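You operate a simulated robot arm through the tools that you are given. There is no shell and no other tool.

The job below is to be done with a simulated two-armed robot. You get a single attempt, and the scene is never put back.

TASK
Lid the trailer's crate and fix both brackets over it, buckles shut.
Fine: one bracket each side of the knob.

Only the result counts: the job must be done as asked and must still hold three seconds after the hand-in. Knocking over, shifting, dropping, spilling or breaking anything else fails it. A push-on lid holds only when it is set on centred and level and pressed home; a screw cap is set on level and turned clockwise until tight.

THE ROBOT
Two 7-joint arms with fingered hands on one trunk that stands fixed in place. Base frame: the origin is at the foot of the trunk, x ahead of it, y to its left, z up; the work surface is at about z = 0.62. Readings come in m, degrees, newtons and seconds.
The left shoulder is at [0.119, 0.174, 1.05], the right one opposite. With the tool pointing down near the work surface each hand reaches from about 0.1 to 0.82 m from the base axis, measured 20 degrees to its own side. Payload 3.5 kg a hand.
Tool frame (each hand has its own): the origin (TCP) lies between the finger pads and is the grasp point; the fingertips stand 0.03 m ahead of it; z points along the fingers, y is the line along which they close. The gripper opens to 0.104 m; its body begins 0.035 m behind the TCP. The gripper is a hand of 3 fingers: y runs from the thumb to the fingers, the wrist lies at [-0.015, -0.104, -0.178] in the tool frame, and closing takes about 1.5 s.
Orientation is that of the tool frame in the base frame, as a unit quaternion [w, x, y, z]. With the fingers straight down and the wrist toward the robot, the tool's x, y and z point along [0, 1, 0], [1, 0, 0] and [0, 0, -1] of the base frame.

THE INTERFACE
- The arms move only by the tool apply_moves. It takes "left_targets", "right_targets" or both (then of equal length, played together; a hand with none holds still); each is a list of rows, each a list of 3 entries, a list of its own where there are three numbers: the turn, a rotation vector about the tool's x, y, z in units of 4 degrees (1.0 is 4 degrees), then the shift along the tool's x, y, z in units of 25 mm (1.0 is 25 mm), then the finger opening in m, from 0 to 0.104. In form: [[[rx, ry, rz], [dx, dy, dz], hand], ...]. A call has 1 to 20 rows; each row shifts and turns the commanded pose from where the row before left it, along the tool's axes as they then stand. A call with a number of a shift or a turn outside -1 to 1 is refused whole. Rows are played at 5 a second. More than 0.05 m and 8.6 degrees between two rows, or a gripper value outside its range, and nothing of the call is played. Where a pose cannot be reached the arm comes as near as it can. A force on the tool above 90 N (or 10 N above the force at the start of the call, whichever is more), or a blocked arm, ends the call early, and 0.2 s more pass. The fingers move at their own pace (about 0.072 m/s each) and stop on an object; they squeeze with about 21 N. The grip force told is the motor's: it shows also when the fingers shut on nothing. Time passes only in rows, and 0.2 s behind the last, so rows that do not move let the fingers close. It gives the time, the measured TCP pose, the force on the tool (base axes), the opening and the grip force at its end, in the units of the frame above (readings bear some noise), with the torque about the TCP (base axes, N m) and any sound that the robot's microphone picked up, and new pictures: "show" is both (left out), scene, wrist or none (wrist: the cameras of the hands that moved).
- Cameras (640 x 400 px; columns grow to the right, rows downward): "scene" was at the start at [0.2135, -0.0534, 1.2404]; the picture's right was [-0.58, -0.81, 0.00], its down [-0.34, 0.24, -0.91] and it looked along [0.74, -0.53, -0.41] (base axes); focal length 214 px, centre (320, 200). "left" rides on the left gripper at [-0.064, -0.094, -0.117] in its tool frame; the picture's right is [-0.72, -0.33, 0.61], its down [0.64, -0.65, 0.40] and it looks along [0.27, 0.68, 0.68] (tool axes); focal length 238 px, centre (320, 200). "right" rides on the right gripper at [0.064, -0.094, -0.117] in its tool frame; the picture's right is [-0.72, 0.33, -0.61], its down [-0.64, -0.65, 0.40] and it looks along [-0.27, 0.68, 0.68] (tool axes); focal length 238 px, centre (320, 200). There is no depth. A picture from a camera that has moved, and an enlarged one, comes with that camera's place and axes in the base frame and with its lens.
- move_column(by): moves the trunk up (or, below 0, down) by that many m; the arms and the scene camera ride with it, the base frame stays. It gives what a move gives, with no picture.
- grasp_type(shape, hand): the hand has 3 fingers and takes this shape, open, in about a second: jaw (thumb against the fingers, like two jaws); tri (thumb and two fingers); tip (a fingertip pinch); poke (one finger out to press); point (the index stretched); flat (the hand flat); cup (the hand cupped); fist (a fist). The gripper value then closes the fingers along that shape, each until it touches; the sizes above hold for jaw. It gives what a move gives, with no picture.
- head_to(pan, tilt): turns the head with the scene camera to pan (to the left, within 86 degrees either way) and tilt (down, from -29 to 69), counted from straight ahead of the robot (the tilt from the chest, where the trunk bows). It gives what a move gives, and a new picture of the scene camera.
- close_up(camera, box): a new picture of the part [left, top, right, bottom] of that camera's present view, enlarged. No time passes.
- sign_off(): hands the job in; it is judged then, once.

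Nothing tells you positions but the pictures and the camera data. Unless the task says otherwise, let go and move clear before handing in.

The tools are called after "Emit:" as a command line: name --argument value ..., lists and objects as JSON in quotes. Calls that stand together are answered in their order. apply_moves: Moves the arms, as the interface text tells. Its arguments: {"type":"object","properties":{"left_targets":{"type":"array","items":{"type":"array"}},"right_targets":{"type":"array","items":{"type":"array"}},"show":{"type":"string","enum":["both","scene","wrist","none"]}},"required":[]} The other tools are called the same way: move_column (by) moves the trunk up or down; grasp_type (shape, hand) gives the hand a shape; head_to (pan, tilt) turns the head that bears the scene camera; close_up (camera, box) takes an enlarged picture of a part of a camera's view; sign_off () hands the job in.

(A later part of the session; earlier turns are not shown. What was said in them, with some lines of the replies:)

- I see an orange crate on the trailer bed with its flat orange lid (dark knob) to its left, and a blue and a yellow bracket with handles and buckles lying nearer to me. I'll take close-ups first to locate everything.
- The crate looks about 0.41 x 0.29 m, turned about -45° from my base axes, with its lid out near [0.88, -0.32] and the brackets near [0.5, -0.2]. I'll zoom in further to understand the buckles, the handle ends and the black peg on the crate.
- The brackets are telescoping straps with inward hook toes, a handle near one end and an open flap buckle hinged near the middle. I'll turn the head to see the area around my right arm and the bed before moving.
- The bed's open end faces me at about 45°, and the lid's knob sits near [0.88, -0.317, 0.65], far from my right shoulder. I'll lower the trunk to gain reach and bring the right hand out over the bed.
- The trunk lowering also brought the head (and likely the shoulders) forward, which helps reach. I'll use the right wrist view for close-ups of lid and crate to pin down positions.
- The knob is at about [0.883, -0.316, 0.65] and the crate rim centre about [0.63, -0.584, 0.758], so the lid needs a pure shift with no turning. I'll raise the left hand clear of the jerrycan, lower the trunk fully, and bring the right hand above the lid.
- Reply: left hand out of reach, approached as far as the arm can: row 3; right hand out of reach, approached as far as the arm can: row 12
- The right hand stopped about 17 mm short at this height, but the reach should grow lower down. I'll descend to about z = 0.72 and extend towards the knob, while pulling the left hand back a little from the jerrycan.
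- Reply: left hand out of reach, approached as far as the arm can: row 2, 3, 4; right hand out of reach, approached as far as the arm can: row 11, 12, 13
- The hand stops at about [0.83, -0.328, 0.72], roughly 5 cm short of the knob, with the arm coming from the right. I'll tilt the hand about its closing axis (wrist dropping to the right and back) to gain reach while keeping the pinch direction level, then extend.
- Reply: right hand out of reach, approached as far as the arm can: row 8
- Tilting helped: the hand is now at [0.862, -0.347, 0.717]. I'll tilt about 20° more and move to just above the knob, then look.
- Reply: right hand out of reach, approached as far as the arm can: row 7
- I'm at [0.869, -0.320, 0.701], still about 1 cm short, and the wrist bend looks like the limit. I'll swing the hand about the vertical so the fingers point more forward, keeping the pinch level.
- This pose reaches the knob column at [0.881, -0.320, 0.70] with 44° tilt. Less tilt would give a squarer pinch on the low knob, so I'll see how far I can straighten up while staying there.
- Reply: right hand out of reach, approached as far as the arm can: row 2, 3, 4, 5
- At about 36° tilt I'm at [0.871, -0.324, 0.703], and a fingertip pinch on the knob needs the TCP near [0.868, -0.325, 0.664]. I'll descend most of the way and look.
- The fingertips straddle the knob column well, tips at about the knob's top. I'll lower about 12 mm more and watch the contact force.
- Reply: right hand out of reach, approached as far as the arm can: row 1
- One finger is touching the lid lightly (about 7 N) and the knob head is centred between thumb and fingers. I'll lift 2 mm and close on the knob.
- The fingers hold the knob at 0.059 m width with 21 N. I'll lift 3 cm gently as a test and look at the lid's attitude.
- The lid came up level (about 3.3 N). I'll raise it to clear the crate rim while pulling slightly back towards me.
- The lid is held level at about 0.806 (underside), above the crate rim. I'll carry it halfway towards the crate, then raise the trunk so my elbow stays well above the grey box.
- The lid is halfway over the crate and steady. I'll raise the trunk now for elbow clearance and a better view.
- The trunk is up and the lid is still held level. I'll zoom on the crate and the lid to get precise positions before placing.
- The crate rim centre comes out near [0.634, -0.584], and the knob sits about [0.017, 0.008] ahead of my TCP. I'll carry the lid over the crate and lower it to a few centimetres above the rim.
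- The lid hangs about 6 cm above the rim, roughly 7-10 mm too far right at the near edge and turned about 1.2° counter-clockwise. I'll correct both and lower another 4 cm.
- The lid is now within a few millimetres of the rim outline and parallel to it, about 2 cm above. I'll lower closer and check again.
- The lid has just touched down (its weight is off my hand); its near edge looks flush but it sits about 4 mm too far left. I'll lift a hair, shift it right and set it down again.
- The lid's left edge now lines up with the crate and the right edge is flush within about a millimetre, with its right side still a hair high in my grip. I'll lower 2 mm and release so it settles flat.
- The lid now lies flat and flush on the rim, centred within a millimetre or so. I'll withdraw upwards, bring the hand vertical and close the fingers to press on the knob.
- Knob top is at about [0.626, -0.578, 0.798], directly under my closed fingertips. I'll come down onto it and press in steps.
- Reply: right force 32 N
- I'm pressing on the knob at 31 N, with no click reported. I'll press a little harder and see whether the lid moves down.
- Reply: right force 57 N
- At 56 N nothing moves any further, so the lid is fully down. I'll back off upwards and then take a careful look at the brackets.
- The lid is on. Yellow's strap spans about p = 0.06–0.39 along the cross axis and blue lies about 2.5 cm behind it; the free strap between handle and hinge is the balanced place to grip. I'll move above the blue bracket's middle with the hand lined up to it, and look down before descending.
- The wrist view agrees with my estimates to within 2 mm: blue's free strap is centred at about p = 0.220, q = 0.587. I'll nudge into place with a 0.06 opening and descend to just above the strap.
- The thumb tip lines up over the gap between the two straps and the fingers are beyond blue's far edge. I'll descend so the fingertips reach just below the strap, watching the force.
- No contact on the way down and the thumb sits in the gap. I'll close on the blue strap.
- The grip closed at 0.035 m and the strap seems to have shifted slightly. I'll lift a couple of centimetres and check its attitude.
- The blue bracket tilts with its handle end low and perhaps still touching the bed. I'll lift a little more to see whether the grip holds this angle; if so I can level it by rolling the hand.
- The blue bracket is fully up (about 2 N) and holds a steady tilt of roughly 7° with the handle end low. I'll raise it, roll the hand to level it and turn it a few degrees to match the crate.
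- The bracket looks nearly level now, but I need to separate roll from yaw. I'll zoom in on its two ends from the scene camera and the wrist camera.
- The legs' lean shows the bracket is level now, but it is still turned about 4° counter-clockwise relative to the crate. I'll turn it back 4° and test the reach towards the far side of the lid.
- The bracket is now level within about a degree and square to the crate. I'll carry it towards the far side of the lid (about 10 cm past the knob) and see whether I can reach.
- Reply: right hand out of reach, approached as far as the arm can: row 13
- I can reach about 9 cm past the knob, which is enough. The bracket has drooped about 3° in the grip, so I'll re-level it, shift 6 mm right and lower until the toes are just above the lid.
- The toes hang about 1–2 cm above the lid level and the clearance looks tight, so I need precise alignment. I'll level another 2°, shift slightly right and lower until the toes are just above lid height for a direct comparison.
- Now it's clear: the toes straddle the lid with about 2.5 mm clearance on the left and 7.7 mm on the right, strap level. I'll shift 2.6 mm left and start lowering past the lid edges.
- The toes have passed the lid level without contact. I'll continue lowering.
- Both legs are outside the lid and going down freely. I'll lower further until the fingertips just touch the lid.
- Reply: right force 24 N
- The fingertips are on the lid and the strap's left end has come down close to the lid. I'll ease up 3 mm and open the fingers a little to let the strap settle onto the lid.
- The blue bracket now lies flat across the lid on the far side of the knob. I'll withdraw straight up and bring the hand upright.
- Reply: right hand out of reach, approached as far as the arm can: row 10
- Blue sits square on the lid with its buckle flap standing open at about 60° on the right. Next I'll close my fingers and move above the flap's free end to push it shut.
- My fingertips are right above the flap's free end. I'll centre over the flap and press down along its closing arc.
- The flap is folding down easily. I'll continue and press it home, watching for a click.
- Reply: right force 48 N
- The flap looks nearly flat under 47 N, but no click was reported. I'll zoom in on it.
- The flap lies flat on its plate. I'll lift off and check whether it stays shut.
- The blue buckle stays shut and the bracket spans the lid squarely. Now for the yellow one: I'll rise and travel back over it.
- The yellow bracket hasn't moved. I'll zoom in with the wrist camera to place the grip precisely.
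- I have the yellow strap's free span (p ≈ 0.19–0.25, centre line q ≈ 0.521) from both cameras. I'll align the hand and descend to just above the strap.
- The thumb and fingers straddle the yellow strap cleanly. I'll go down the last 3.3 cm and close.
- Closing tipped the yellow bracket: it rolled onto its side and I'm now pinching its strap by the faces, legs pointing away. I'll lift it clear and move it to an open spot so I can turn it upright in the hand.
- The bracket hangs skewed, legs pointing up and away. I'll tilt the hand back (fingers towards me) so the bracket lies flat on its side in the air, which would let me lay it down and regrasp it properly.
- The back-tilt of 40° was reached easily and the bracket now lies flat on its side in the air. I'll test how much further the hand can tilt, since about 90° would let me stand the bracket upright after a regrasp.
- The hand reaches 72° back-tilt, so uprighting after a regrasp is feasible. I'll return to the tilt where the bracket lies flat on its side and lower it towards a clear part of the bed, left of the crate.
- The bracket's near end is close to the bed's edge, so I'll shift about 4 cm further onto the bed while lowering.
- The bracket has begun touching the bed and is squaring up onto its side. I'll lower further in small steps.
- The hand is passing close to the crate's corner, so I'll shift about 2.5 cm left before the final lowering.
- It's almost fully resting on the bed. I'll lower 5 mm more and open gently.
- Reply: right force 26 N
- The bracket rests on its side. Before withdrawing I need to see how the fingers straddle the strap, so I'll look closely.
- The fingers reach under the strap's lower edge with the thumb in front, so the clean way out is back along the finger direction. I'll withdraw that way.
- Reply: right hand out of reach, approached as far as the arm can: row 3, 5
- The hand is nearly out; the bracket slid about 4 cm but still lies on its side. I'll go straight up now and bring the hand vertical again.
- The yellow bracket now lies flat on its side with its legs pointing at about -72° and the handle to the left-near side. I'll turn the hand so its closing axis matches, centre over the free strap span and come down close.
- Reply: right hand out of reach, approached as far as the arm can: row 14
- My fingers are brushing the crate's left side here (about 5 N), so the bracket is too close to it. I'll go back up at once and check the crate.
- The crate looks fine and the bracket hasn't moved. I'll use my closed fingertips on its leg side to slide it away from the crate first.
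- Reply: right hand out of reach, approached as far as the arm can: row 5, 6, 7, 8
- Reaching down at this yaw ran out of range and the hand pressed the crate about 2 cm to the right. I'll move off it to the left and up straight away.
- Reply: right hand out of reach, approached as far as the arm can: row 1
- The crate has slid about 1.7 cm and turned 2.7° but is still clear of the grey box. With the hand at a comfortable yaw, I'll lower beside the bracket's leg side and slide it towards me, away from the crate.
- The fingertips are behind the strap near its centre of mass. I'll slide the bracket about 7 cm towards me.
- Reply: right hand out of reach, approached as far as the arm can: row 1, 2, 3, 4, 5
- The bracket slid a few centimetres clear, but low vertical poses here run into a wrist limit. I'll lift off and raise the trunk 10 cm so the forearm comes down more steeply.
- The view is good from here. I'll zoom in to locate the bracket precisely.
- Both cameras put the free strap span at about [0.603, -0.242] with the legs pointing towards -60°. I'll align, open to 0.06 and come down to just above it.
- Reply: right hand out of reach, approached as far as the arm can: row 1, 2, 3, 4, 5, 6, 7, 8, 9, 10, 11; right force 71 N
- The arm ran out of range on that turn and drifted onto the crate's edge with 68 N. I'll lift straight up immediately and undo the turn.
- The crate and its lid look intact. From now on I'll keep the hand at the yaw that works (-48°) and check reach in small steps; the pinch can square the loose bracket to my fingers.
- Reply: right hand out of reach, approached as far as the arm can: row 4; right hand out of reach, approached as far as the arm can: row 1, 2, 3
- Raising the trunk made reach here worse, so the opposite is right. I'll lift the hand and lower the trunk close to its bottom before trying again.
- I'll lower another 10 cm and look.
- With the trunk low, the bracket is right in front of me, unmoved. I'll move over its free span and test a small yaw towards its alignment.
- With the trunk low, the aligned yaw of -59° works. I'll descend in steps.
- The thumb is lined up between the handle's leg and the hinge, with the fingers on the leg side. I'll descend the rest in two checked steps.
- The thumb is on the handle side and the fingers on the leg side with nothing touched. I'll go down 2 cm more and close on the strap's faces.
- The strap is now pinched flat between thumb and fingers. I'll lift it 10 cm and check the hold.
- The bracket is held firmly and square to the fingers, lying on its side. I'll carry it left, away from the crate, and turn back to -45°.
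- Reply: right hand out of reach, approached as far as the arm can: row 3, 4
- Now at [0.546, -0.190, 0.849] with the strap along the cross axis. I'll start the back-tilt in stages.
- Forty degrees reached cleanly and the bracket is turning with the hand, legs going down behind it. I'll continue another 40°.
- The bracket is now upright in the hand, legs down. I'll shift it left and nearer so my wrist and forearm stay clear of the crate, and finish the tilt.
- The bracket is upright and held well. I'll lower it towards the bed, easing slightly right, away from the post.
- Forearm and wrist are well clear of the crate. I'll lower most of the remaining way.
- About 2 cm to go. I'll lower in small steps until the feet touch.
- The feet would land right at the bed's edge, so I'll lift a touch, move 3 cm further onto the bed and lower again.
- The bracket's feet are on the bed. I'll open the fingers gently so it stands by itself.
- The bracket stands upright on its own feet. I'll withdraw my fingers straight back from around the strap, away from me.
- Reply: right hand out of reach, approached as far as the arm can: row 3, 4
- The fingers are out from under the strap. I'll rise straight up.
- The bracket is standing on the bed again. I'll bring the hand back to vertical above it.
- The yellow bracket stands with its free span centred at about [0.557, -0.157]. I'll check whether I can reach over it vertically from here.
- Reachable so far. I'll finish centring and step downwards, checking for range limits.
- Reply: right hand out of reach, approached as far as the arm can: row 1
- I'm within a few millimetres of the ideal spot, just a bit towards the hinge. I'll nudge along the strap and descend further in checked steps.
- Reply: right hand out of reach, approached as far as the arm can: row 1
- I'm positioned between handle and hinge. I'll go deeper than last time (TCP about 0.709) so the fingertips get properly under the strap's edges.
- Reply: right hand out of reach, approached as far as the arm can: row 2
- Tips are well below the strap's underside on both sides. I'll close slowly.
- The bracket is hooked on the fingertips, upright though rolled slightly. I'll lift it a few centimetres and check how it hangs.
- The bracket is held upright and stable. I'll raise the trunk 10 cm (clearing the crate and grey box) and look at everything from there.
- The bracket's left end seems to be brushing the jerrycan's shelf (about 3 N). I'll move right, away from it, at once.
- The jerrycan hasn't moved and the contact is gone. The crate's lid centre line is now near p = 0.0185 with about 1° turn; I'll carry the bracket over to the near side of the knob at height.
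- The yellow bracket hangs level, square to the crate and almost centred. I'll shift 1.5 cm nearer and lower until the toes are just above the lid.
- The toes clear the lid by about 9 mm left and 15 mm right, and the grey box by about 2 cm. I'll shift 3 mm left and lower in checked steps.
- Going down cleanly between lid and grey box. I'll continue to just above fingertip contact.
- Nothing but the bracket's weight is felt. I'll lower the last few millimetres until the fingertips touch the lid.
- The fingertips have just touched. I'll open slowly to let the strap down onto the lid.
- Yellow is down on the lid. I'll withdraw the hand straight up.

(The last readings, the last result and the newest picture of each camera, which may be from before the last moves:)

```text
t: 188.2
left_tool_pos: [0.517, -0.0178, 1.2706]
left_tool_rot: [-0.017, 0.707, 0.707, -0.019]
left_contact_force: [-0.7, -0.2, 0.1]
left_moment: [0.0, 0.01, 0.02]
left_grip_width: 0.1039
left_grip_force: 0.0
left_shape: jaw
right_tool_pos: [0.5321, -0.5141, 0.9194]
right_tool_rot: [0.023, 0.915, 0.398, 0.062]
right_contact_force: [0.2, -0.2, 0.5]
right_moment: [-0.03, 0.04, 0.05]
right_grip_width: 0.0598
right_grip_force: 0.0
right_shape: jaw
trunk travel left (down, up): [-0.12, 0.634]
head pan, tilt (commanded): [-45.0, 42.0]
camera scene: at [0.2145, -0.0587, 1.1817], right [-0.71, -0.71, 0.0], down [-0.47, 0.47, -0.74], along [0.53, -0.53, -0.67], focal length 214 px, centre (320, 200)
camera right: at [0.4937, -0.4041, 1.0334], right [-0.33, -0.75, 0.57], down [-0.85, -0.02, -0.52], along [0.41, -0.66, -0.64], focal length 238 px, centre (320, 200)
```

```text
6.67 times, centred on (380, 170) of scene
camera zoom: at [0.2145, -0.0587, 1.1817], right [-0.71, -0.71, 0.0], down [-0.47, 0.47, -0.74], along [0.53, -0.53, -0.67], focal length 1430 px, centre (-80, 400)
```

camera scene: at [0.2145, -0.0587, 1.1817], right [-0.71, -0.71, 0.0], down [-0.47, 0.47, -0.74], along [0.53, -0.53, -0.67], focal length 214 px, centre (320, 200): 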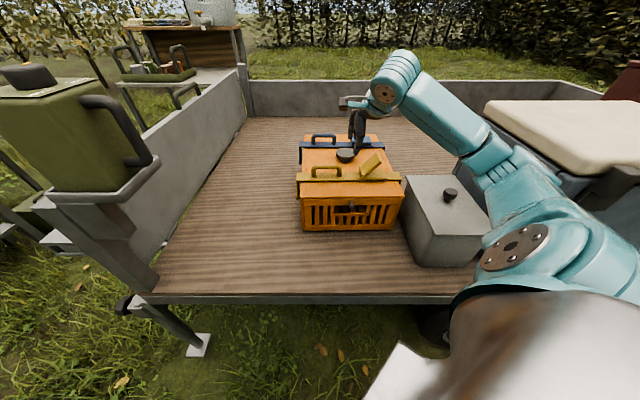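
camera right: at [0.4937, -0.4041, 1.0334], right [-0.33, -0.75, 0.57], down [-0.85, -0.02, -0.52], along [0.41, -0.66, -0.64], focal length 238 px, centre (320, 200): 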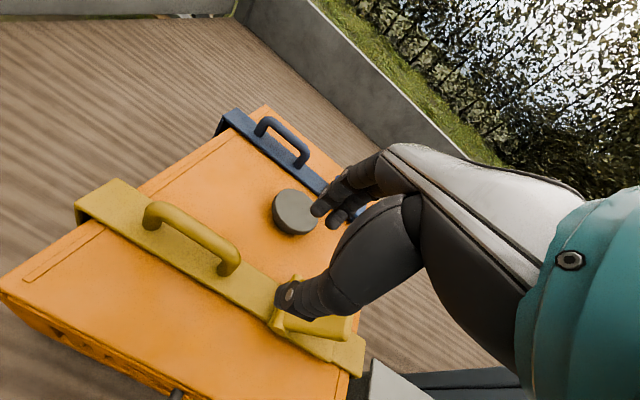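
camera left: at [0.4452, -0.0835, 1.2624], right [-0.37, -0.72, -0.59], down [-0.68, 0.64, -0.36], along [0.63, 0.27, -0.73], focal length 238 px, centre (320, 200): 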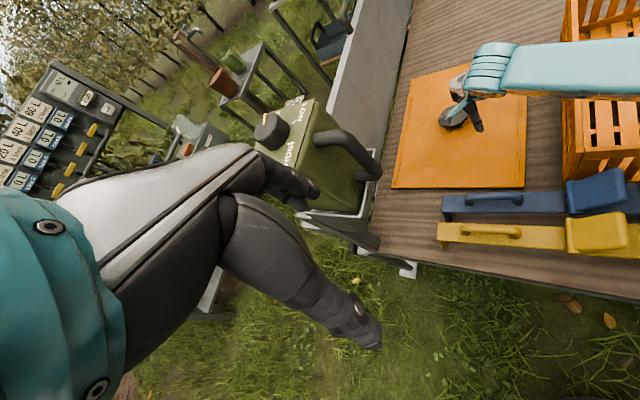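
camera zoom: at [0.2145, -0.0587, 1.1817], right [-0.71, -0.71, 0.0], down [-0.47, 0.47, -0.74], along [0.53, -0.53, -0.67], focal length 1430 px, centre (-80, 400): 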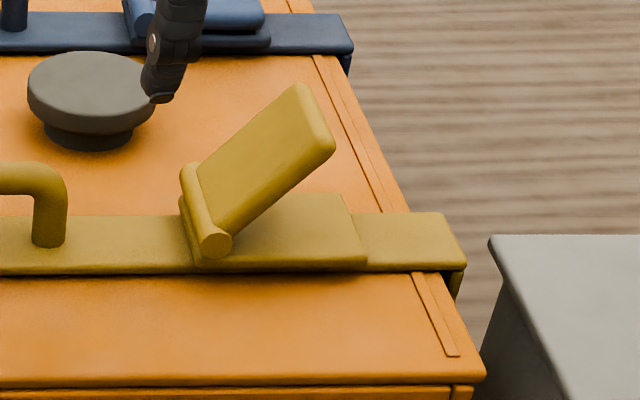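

Yellow sits square on the lid on the near side of the knob. I'll straighten and close the hand and move it above yellow's open flap.

Emit:
apply_moves --right_targets '[[[0.66, -0.69, 0], [0, 0, 0], 0.03], [[0.66, -0.69, 0], [0, 0, 0], 0.0], [[0, 0, 0], [-0.7, 0.02, 0], 0.0], [[0, 0, 0], [-0.7, 0.02, 0], 0.0], [[0, 0, 0], [-0.7, 0.02, 0], 0.0], [[0, 0, 0], [-0.7, 0.02, 0], 0.0], [[0, 0, 0], [0, 0, 0], 0.0]]'

Emit:
close_up --camera "scene" --box '[310, 80, 430, 190]'

```text
t: 189.8
left_tool_pos: [0.5166, -0.0179, 1.2715]
left_tool_rot: [-0.017, 0.706, 0.708, -0.018]
left_contact_force: [0.4, -0.6, -0.2]
left_moment: [0.02, 0.01, 0.04]
left_grip_width: 0.104
left_grip_force: 0.1
left_shape: jaw
right_tool_pos: [0.4861, -0.5667, 0.9194]
right_tool_rot: [0.0, 0.917, 0.399, 0.0]
right_contact_force: [0.0, 0.8, 0.4]
right_moment: [-0.03, 0.0, 0.0]
right_grip_width: 0.0001
right_grip_force: 20.8
right_shape: jaw
trunk travel left (down, up): [-0.12, 0.634]
head pan, tilt (commanded): [-45.0, 42.0]
camera scene: at [0.2145, -0.0588, 1.1817], right [-0.71, -0.71, 0.0], down [-0.47, 0.47, -0.74], along [0.53, -0.53, -0.67], focal length 214 px, centre (320, 200)
camera right: at [0.4624, -0.4561, 1.0366], right [-0.25, -0.75, 0.61], down [-0.91, -0.02, -0.41], along [0.32, -0.66, -0.68], focal length 238 px, centre (320, 200)
```

scene: 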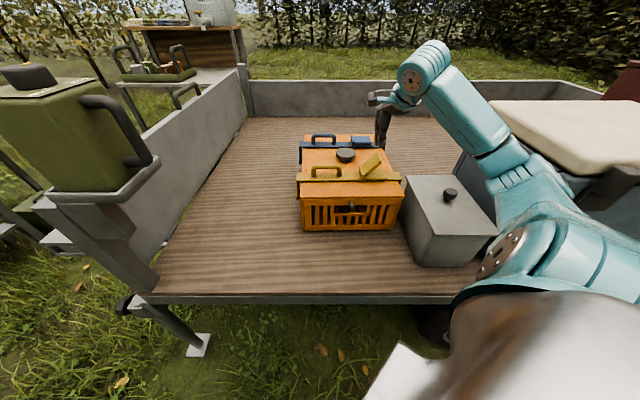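
right: 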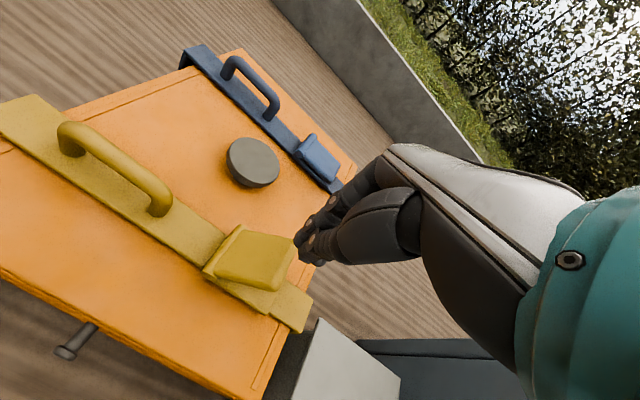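

```text
3.64 times, centred on (370, 135) of scene
camera zoom: at [0.2145, -0.0588, 1.1817], right [-0.71, -0.71, 0.0], down [-0.47, 0.47, -0.74], along [0.53, -0.53, -0.67], focal length 780 px, centre (138, 436)
```

zoom: 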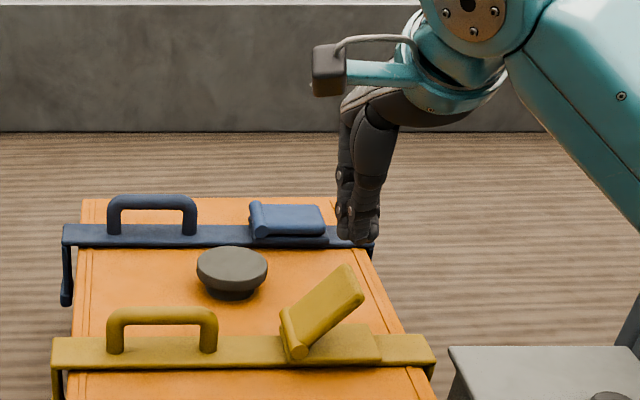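

The fingertips are over the flap's free end. I'll press it down along its arc as I did for blue.

Emit:
apply_moves --right_targets '[[[0, 0, 0], [0, 0, 0.4], 0.0], [[0, 0, 0], [0, 0, 0.4], 0.0], [[0, 0, 0], [-0.2, 0, 0.44], 0.0], [[0, 0, 0], [-0.2, 0, 0.44], 0.0], [[0, 0, 0], [-0.2, 0, 0.44], 0.0], [[0, 0, 0], [0, 0, 0], 0.0]]' --show "none"

Emit:
close_up --camera "scene" --box '[280, 90, 430, 210]'

```text
t: 191.2
left_tool_pos: [0.5151, -0.0169, 1.2708]
left_tool_rot: [-0.017, 0.707, 0.707, -0.018]
left_contact_force: [-0.3, -0.5, 0.5]
left_moment: [0.01, -0.01, 0.01]
left_grip_width: 0.1036
left_grip_force: 0.0
left_shape: jaw
right_tool_pos: [0.4758, -0.5767, 0.865]
right_tool_rot: [0.0, 0.917, 0.399, 0.0]
right_contact_force: [-1.1, -0.1, 0.6]
right_moment: [0.02, -0.01, 0.01]
right_grip_width: 0.0
right_grip_force: 20.9
right_shape: jaw
trunk travel left (down, up): [-0.12, 0.634]
head pan, tilt (commanded): [-45.0, 42.0]
```

```text
3.33 times, centred on (355, 150) of scene
camera zoom: at [0.2144, -0.0587, 1.1817], right [-0.71, -0.71, 0.0], down [-0.47, 0.47, -0.74], along [0.53, -0.53, -0.67], focal length 715 px, centre (203, 367)
```

zoom: 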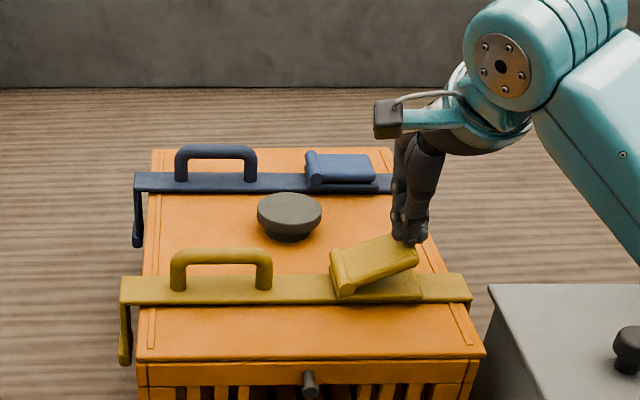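

The flap is folding. I'll press it fully home.

Emit:
apply_moves --right_targets '[[[0, 0, 0], [-0.12, 0, 0.44], 0.0], [[0, 0, 0], [-0.1, 0, 0.44], 0.0], [[0, 0, 0], [0, 0, 0.3], 0.0], [[0, 0, 0], [0, 0, 0.2], 0.0], [[0, 0, 0], [0, 0, 0], 0.0]]' --show "none"

Emit:
close_up --camera "scene" --box '[280, 90, 430, 210]'

Emit:
close_up --camera "scene" --box '[340, 145, 400, 185]'

```text
t: 192.3
left_tool_pos: [0.5134, -0.0152, 1.2728]
left_tool_rot: [-0.015, 0.706, 0.708, -0.019]
left_contact_force: [-0.8, -0.8, 0.6]
left_moment: [-0.03, 0.0, 0.0]
left_grip_width: 0.1037
left_grip_force: 0.1
left_shape: jaw
right_tool_pos: [0.4731, -0.5817, 0.8376]
right_tool_rot: [0.007, 0.917, 0.399, 0.004]
right_contact_force: [-3.0, -4.0, 31.2]
right_moment: [0.0, -0.02, -0.01]
right_grip_width: 0.0
right_grip_force: 20.6
right_shape: jaw
trunk travel left (down, up): [-0.12, 0.634]
head pan, tilt (commanded): [-45.0, 42.0]
```

```text
3.33 times, centred on (355, 150) of scene
camera zoom: at [0.2119, -0.0567, 1.1827], right [-0.71, -0.71, 0.0], down [-0.47, 0.47, -0.75], along [0.53, -0.53, -0.67], focal length 715 px, centre (203, 367)
```

zoom: 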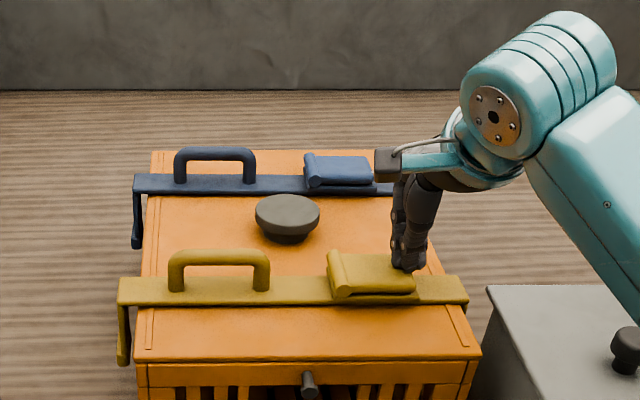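

```text
10.00 times, centred on (370, 165) of scene
camera zoom: at [0.2119, -0.0567, 1.1827], right [-0.71, -0.71, 0.0], down [-0.47, 0.47, -0.75], along [0.53, -0.53, -0.67], focal length 2145 px, centre (-180, 550)
```

zoom: 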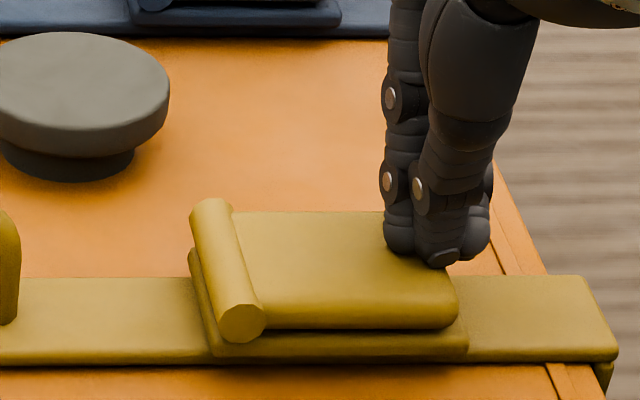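

The flap lies flat at the same height as blue's did. I'll give it a slightly firmer push and lift off.

Emit:
apply_moves --right_targets '[[[0, 0, 0], [0, 0, 0.2], 0.0], [[0, 0, 0], [0, 0, 0], 0.0], [[0, 0, 0], [0, 0, 0], 0.0]]' --show "none"

Emit:
apply_moves --right_targets '[[[0, 0, 0], [0, 0, -0.5], 0.0], [[0, 0, 0], [0, 0, -0.8], 0.0], [[0, 0, 0], [0, 0, -0.8], 0.0], [[0, 0, 0], [0, 0, -0.8], 0.0], [[0, 0, 0], [0, 0, -0.8], 0.0], [[0, 0, 0], [0, 0, 0], 0.0]]' --show "both"

Emit:
close_up --camera "scene" --box '[280, 120, 420, 240]'

Emit:
close_up --camera "scene" --box '[340, 130, 400, 190]'

```text
t: 193.2
left_tool_pos: [0.5116, -0.0134, 1.2733]
left_tool_rot: [-0.013, 0.706, 0.708, -0.018]
left_contact_force: [-0.2, -1.0, 0.5]
left_moment: [0.01, -0.03, 0.02]
left_grip_width: 0.1035
left_grip_force: 0.0
left_shape: jaw
right_tool_pos: [0.4731, -0.581, 0.8367]
right_tool_rot: [0.01, 0.918, 0.397, 0.008]
right_contact_force: [-2.8, -1.3, 55.1]
right_moment: [0.17, -0.09, -0.07]
right_grip_width: 0.0001
right_grip_force: 21.3
right_shape: jaw
trunk travel left (down, up): [-0.12, 0.634]
head pan, tilt (commanded): [-45.0, 42.0]
```

```text
t: 194.6
left_tool_pos: [0.5159, -0.0185, 1.2706]
left_tool_rot: [-0.016, 0.706, 0.707, -0.018]
left_contact_force: [0.2, -0.5, 0.1]
left_moment: [0.0, 0.0, 0.01]
left_grip_width: 0.1038
left_grip_force: 0.0
left_shape: jaw
right_tool_pos: [0.4723, -0.5819, 0.9185]
right_tool_rot: [0.0, 0.917, 0.399, -0.001]
right_contact_force: [0.9, 0.7, -1.1]
right_moment: [-0.03, 0.0, 0.01]
right_grip_width: 0.0001
right_grip_force: 20.6
right_shape: jaw
trunk travel left (down, up): [-0.12, 0.634]
head pan, tilt (commanded): [-45.0, 42.0]
camera scene: at [0.2145, -0.0588, 1.1817], right [-0.71, -0.71, 0.0], down [-0.47, 0.47, -0.74], along [0.53, -0.53, -0.67], focal length 214 px, centre (320, 200)
camera right: at [0.4488, -0.4711, 1.0366], right [-0.25, -0.75, 0.61], down [-0.91, -0.02, -0.4], along [0.32, -0.66, -0.68], focal length 238 px, centre (320, 200)
```

scene: 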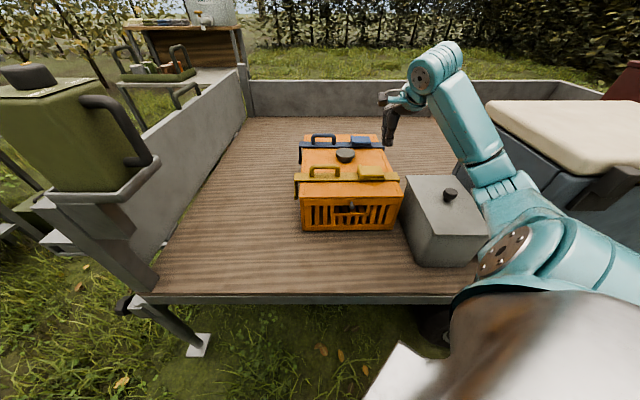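
right: 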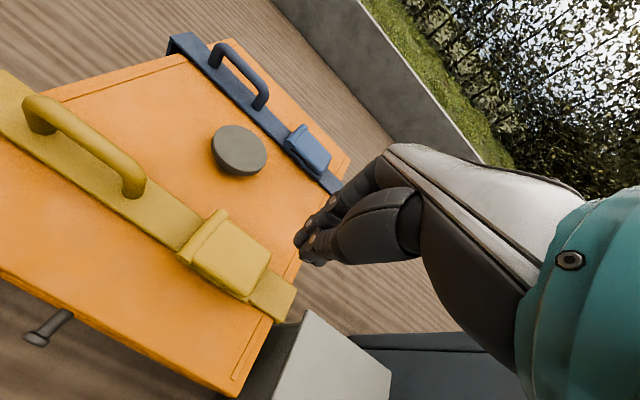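

```text
3.33 times, centred on (350, 180) of scene
camera zoom: at [0.2145, -0.0588, 1.1817], right [-0.71, -0.71, 0.0], down [-0.47, 0.47, -0.74], along [0.53, -0.53, -0.67], focal length 715 px, centre (220, 267)
```

zoom: 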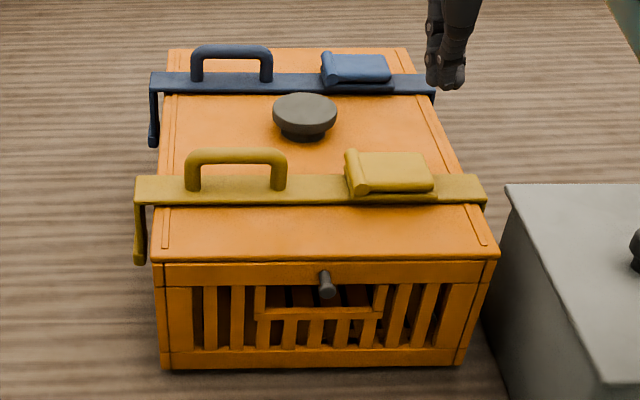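

```text
6.67 times, centred on (370, 160) of scene
camera zoom: at [0.2145, -0.0588, 1.1817], right [-0.71, -0.71, 0.0], down [-0.47, 0.47, -0.74], along [0.53, -0.53, -0.67], focal length 1430 px, centre (-13, 467)
```

zoom: 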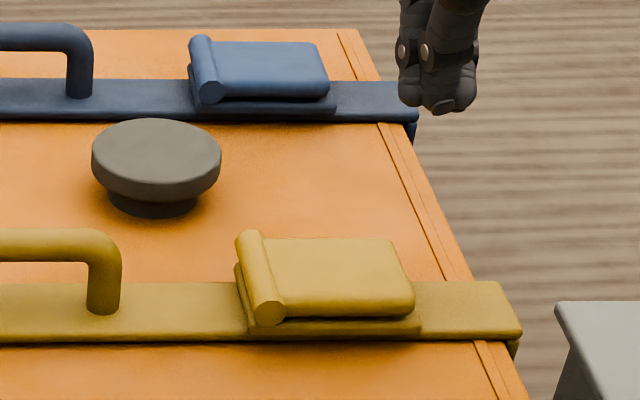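

Both flaps look shut and both straps lie flat. I'll zoom in on the blue buckle and the brackets' seating from the wrist camera to be sure.

Emit:
close_up --camera "right" --box '[150, 20, 370, 220]'

Emit:
close_up --camera "right" --box '[0, 60, 310, 340]'

Emit:
close_up --camera "scene" --box '[340, 125, 390, 155]'

Emit:
close_up --camera "scene" --box '[285, 130, 345, 190]'

```text
2.00 times, centred on (260, 120) of right
camera zoom: at [0.4488, -0.4711, 1.0366], right [-0.25, -0.75, 0.61], down [-0.91, -0.02, -0.4], along [0.32, -0.66, -0.68], focal length 477 px, centre (440, 360)
```

zoom: 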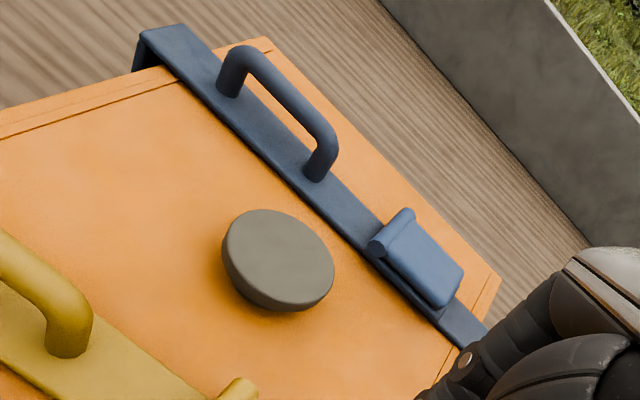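

```text
1.43 times, centred on (155, 200) of right
camera zoom: at [0.4488, -0.4711, 1.0366], right [-0.25, -0.75, 0.61], down [-0.91, -0.02, -0.4], along [0.32, -0.66, -0.68], focal length 340 px, centre (556, 200)
```

zoom: 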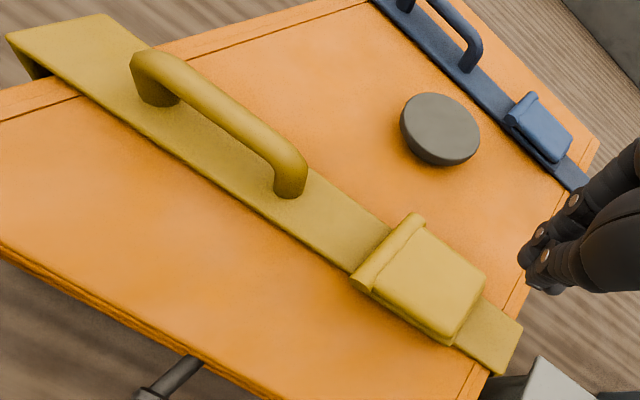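

```text
12.80 times, centred on (365, 140) of scene
camera zoom: at [0.2145, -0.0588, 1.1817], right [-0.71, -0.71, 0.0], down [-0.47, 0.47, -0.74], along [0.53, -0.53, -0.67], focal length 2745 px, centre (-256, 968)
```

zoom: 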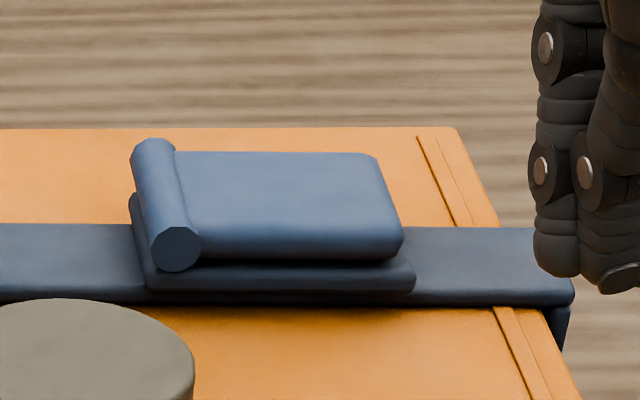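

```text
6.67 times, centred on (315, 160) of scene
camera zoom: at [0.2145, -0.0588, 1.1817], right [-0.71, -0.71, 0.0], down [-0.47, 0.47, -0.74], along [0.53, -0.53, -0.67], focal length 1430 px, centre (353, 467)
```

zoom: 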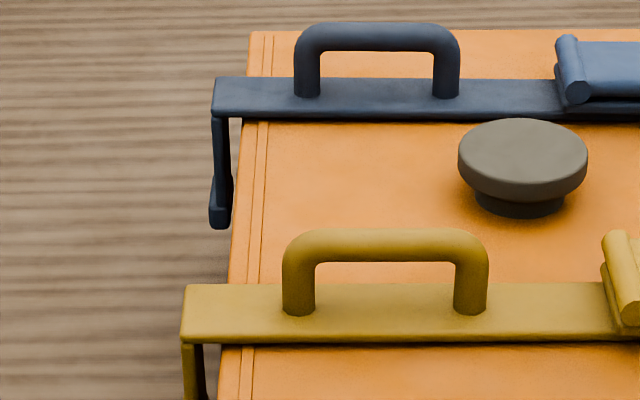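

Both buckles are shut and flush. I'll check that the lid is still centred and fully seated on the crate after all the handling.

Emit:
close_up --camera "scene" --box '[290, 180, 350, 220]'

Emit:
close_up --camera "scene" --box '[355, 175, 415, 215]'

Emit:
close_up --camera "scene" --box '[290, 125, 400, 160]'

```text
10.00 times, centred on (320, 200) of scene
camera zoom: at [0.2145, -0.0588, 1.1817], right [-0.71, -0.71, 0.0], down [-0.47, 0.47, -0.74], along [0.53, -0.53, -0.67], focal length 2145 px, centre (320, 200)
```

zoom: 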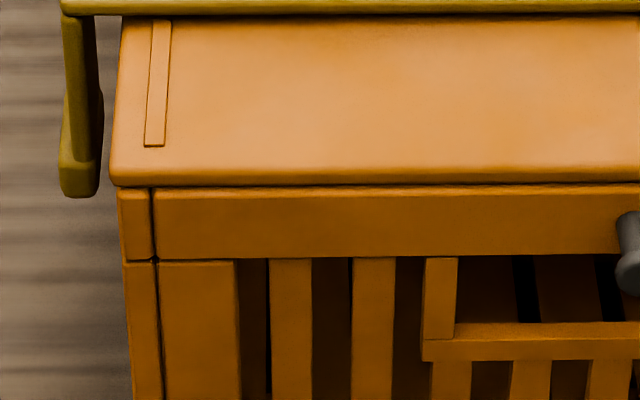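

```text
10.00 times, centred on (385, 195) of scene
camera zoom: at [0.2145, -0.0588, 1.1817], right [-0.71, -0.71, 0.0], down [-0.47, 0.47, -0.74], along [0.53, -0.53, -0.67], focal length 2145 px, centre (-330, 250)
```

zoom: 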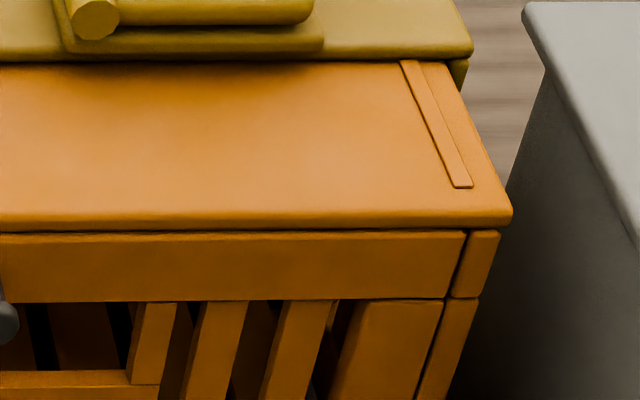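

```text
5.82 times, centred on (345, 142) of scene
camera zoom: at [0.2145, -0.0588, 1.1817], right [-0.71, -0.71, 0.0], down [-0.47, 0.47, -0.74], along [0.53, -0.53, -0.67], focal length 1248 px, centre (174, 534)
```

zoom: 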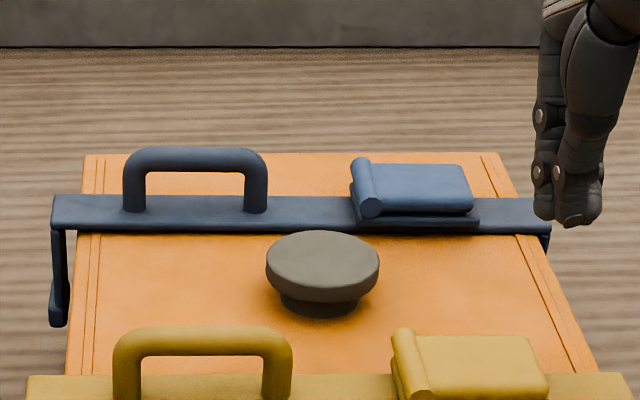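

The lid is still centred and flush, both brackets sit square on either side of the knob, and the surroundings look undisturbed. I'll move the right hand up and well clear.

Emit:
apply_moves --right_targets '[[[0, 0, 0], [0, 0, -0.9], 0.03], [[0, 0, 0], [0, 0, -0.9], 0.06], [[0, 0, 0], [0, 0, -0.9], 0.08], [[0, 0, 0], [0, 0, -0.9], 0.08], [[0, 0, 0], [0, -0.6, -0.6], 0.08], [[0, 0, 0], [0, -0.8, 0], 0.08], [[0, 0, 0], [0, -0.8, 0], 0.08], [[0, 0, 0], [0, -0.8, 0], 0.08], [[0, 0, 0], [0, 0, 0], 0.08]]' --show "scene"

Emit:
close_up --camera "scene" --box '[280, 120, 440, 240]'

Emit:
close_up --camera "scene" --box '[0, 50, 240, 250]'

```text
t: 196.6
left_tool_pos: [0.5167, -0.0176, 1.2698]
left_tool_rot: [-0.017, 0.706, 0.708, -0.017]
left_contact_force: [0.2, -0.4, 0.1]
left_moment: [-0.03, -0.04, -0.01]
left_grip_width: 0.1036
left_grip_force: 0.0
left_shape: jaw
right_tool_pos: [0.4172, -0.5286, 1.0242]
right_tool_rot: [0.001, 0.917, 0.399, 0.0]
right_contact_force: [0.2, 0.0, -0.2]
right_moment: [0.0, -0.01, -0.04]
right_grip_width: 0.0797
right_grip_force: 0.0
right_shape: jaw
trunk travel left (down, up): [-0.12, 0.634]
head pan, tilt (commanded): [-45.0, 42.0]
camera scene: at [0.2145, -0.0588, 1.1817], right [-0.71, -0.71, 0.0], down [-0.47, 0.47, -0.74], along [0.53, -0.53, -0.67], focal length 214 px, centre (320, 200)
```

scene: 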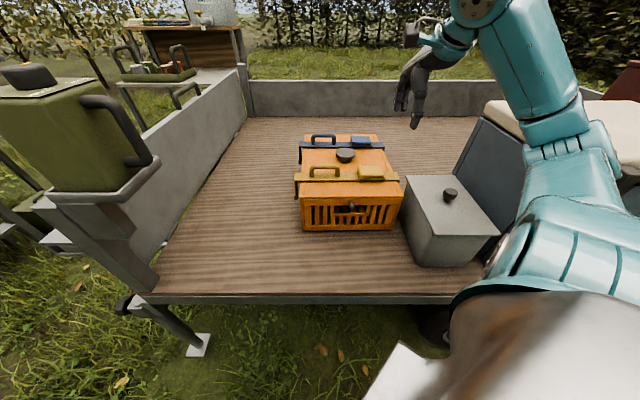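

```text
3.33 times, centred on (360, 180) of scene
camera zoom: at [0.2145, -0.0588, 1.1817], right [-0.71, -0.71, 0.0], down [-0.47, 0.47, -0.74], along [0.53, -0.53, -0.67], focal length 715 px, centre (187, 267)
```

zoom: 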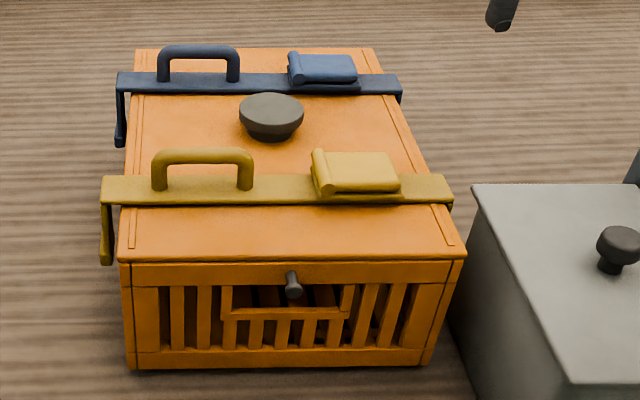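

```text
2.00 times, centred on (120, 150) of scene
camera zoom: at [0.2145, -0.0588, 1.1817], right [-0.71, -0.71, 0.0], down [-0.47, 0.47, -0.74], along [0.53, -0.53, -0.67], focal length 429 px, centre (720, 300)
```

zoom: 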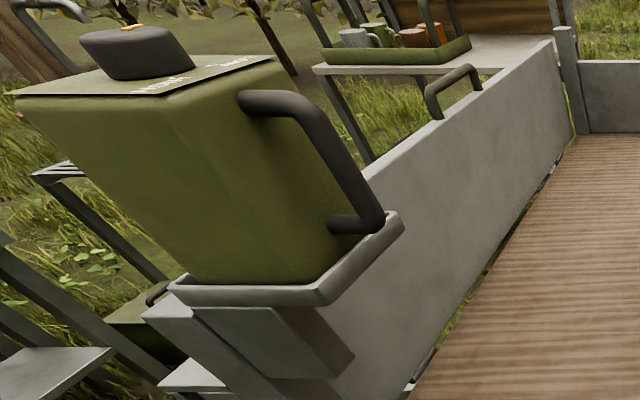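

The lid is seated and centred on the crate. The blue and yellow brackets sit one on each side of the knob with their buckles shut, nothing else has visibly moved, and my hands are clear. Handing in.

Emit:
sign_off

```text
The job is handed in.
```

The crate has its lid on and both brackets fixed over it, with the blue one on the far side of the knob and the yellow one on the near side. Both buckles are shut. I lifted my hands clear and handed the job in; no verdict has come back.

- **Lid:** it sits flush and centred to within a couple of millimetres. I pressed it down with about 56 N and it went no further.
- **Buckles:** I pressed each flap flat, at about 47 N for blue and 55 N for yellow. Both stayed flat after I let go, but I heard no click from either.
- **Yellow bracket:** it tipped onto its side on my first grip. I stood it back up on the bed before placing it.
- **Crate:** while I was recovering the yellow bracket my hand slid the crate about 1.7 cm to the right and turned it about 1°. I also leaned on its edge with about 68 N. The lid stayed in place, and the crate is still clear of the grey box.
- **Jerrycan:** something on that side, probably the jerrycan or its shelf, was brushed with about 3 N. The can looks unmoved in the pictures.
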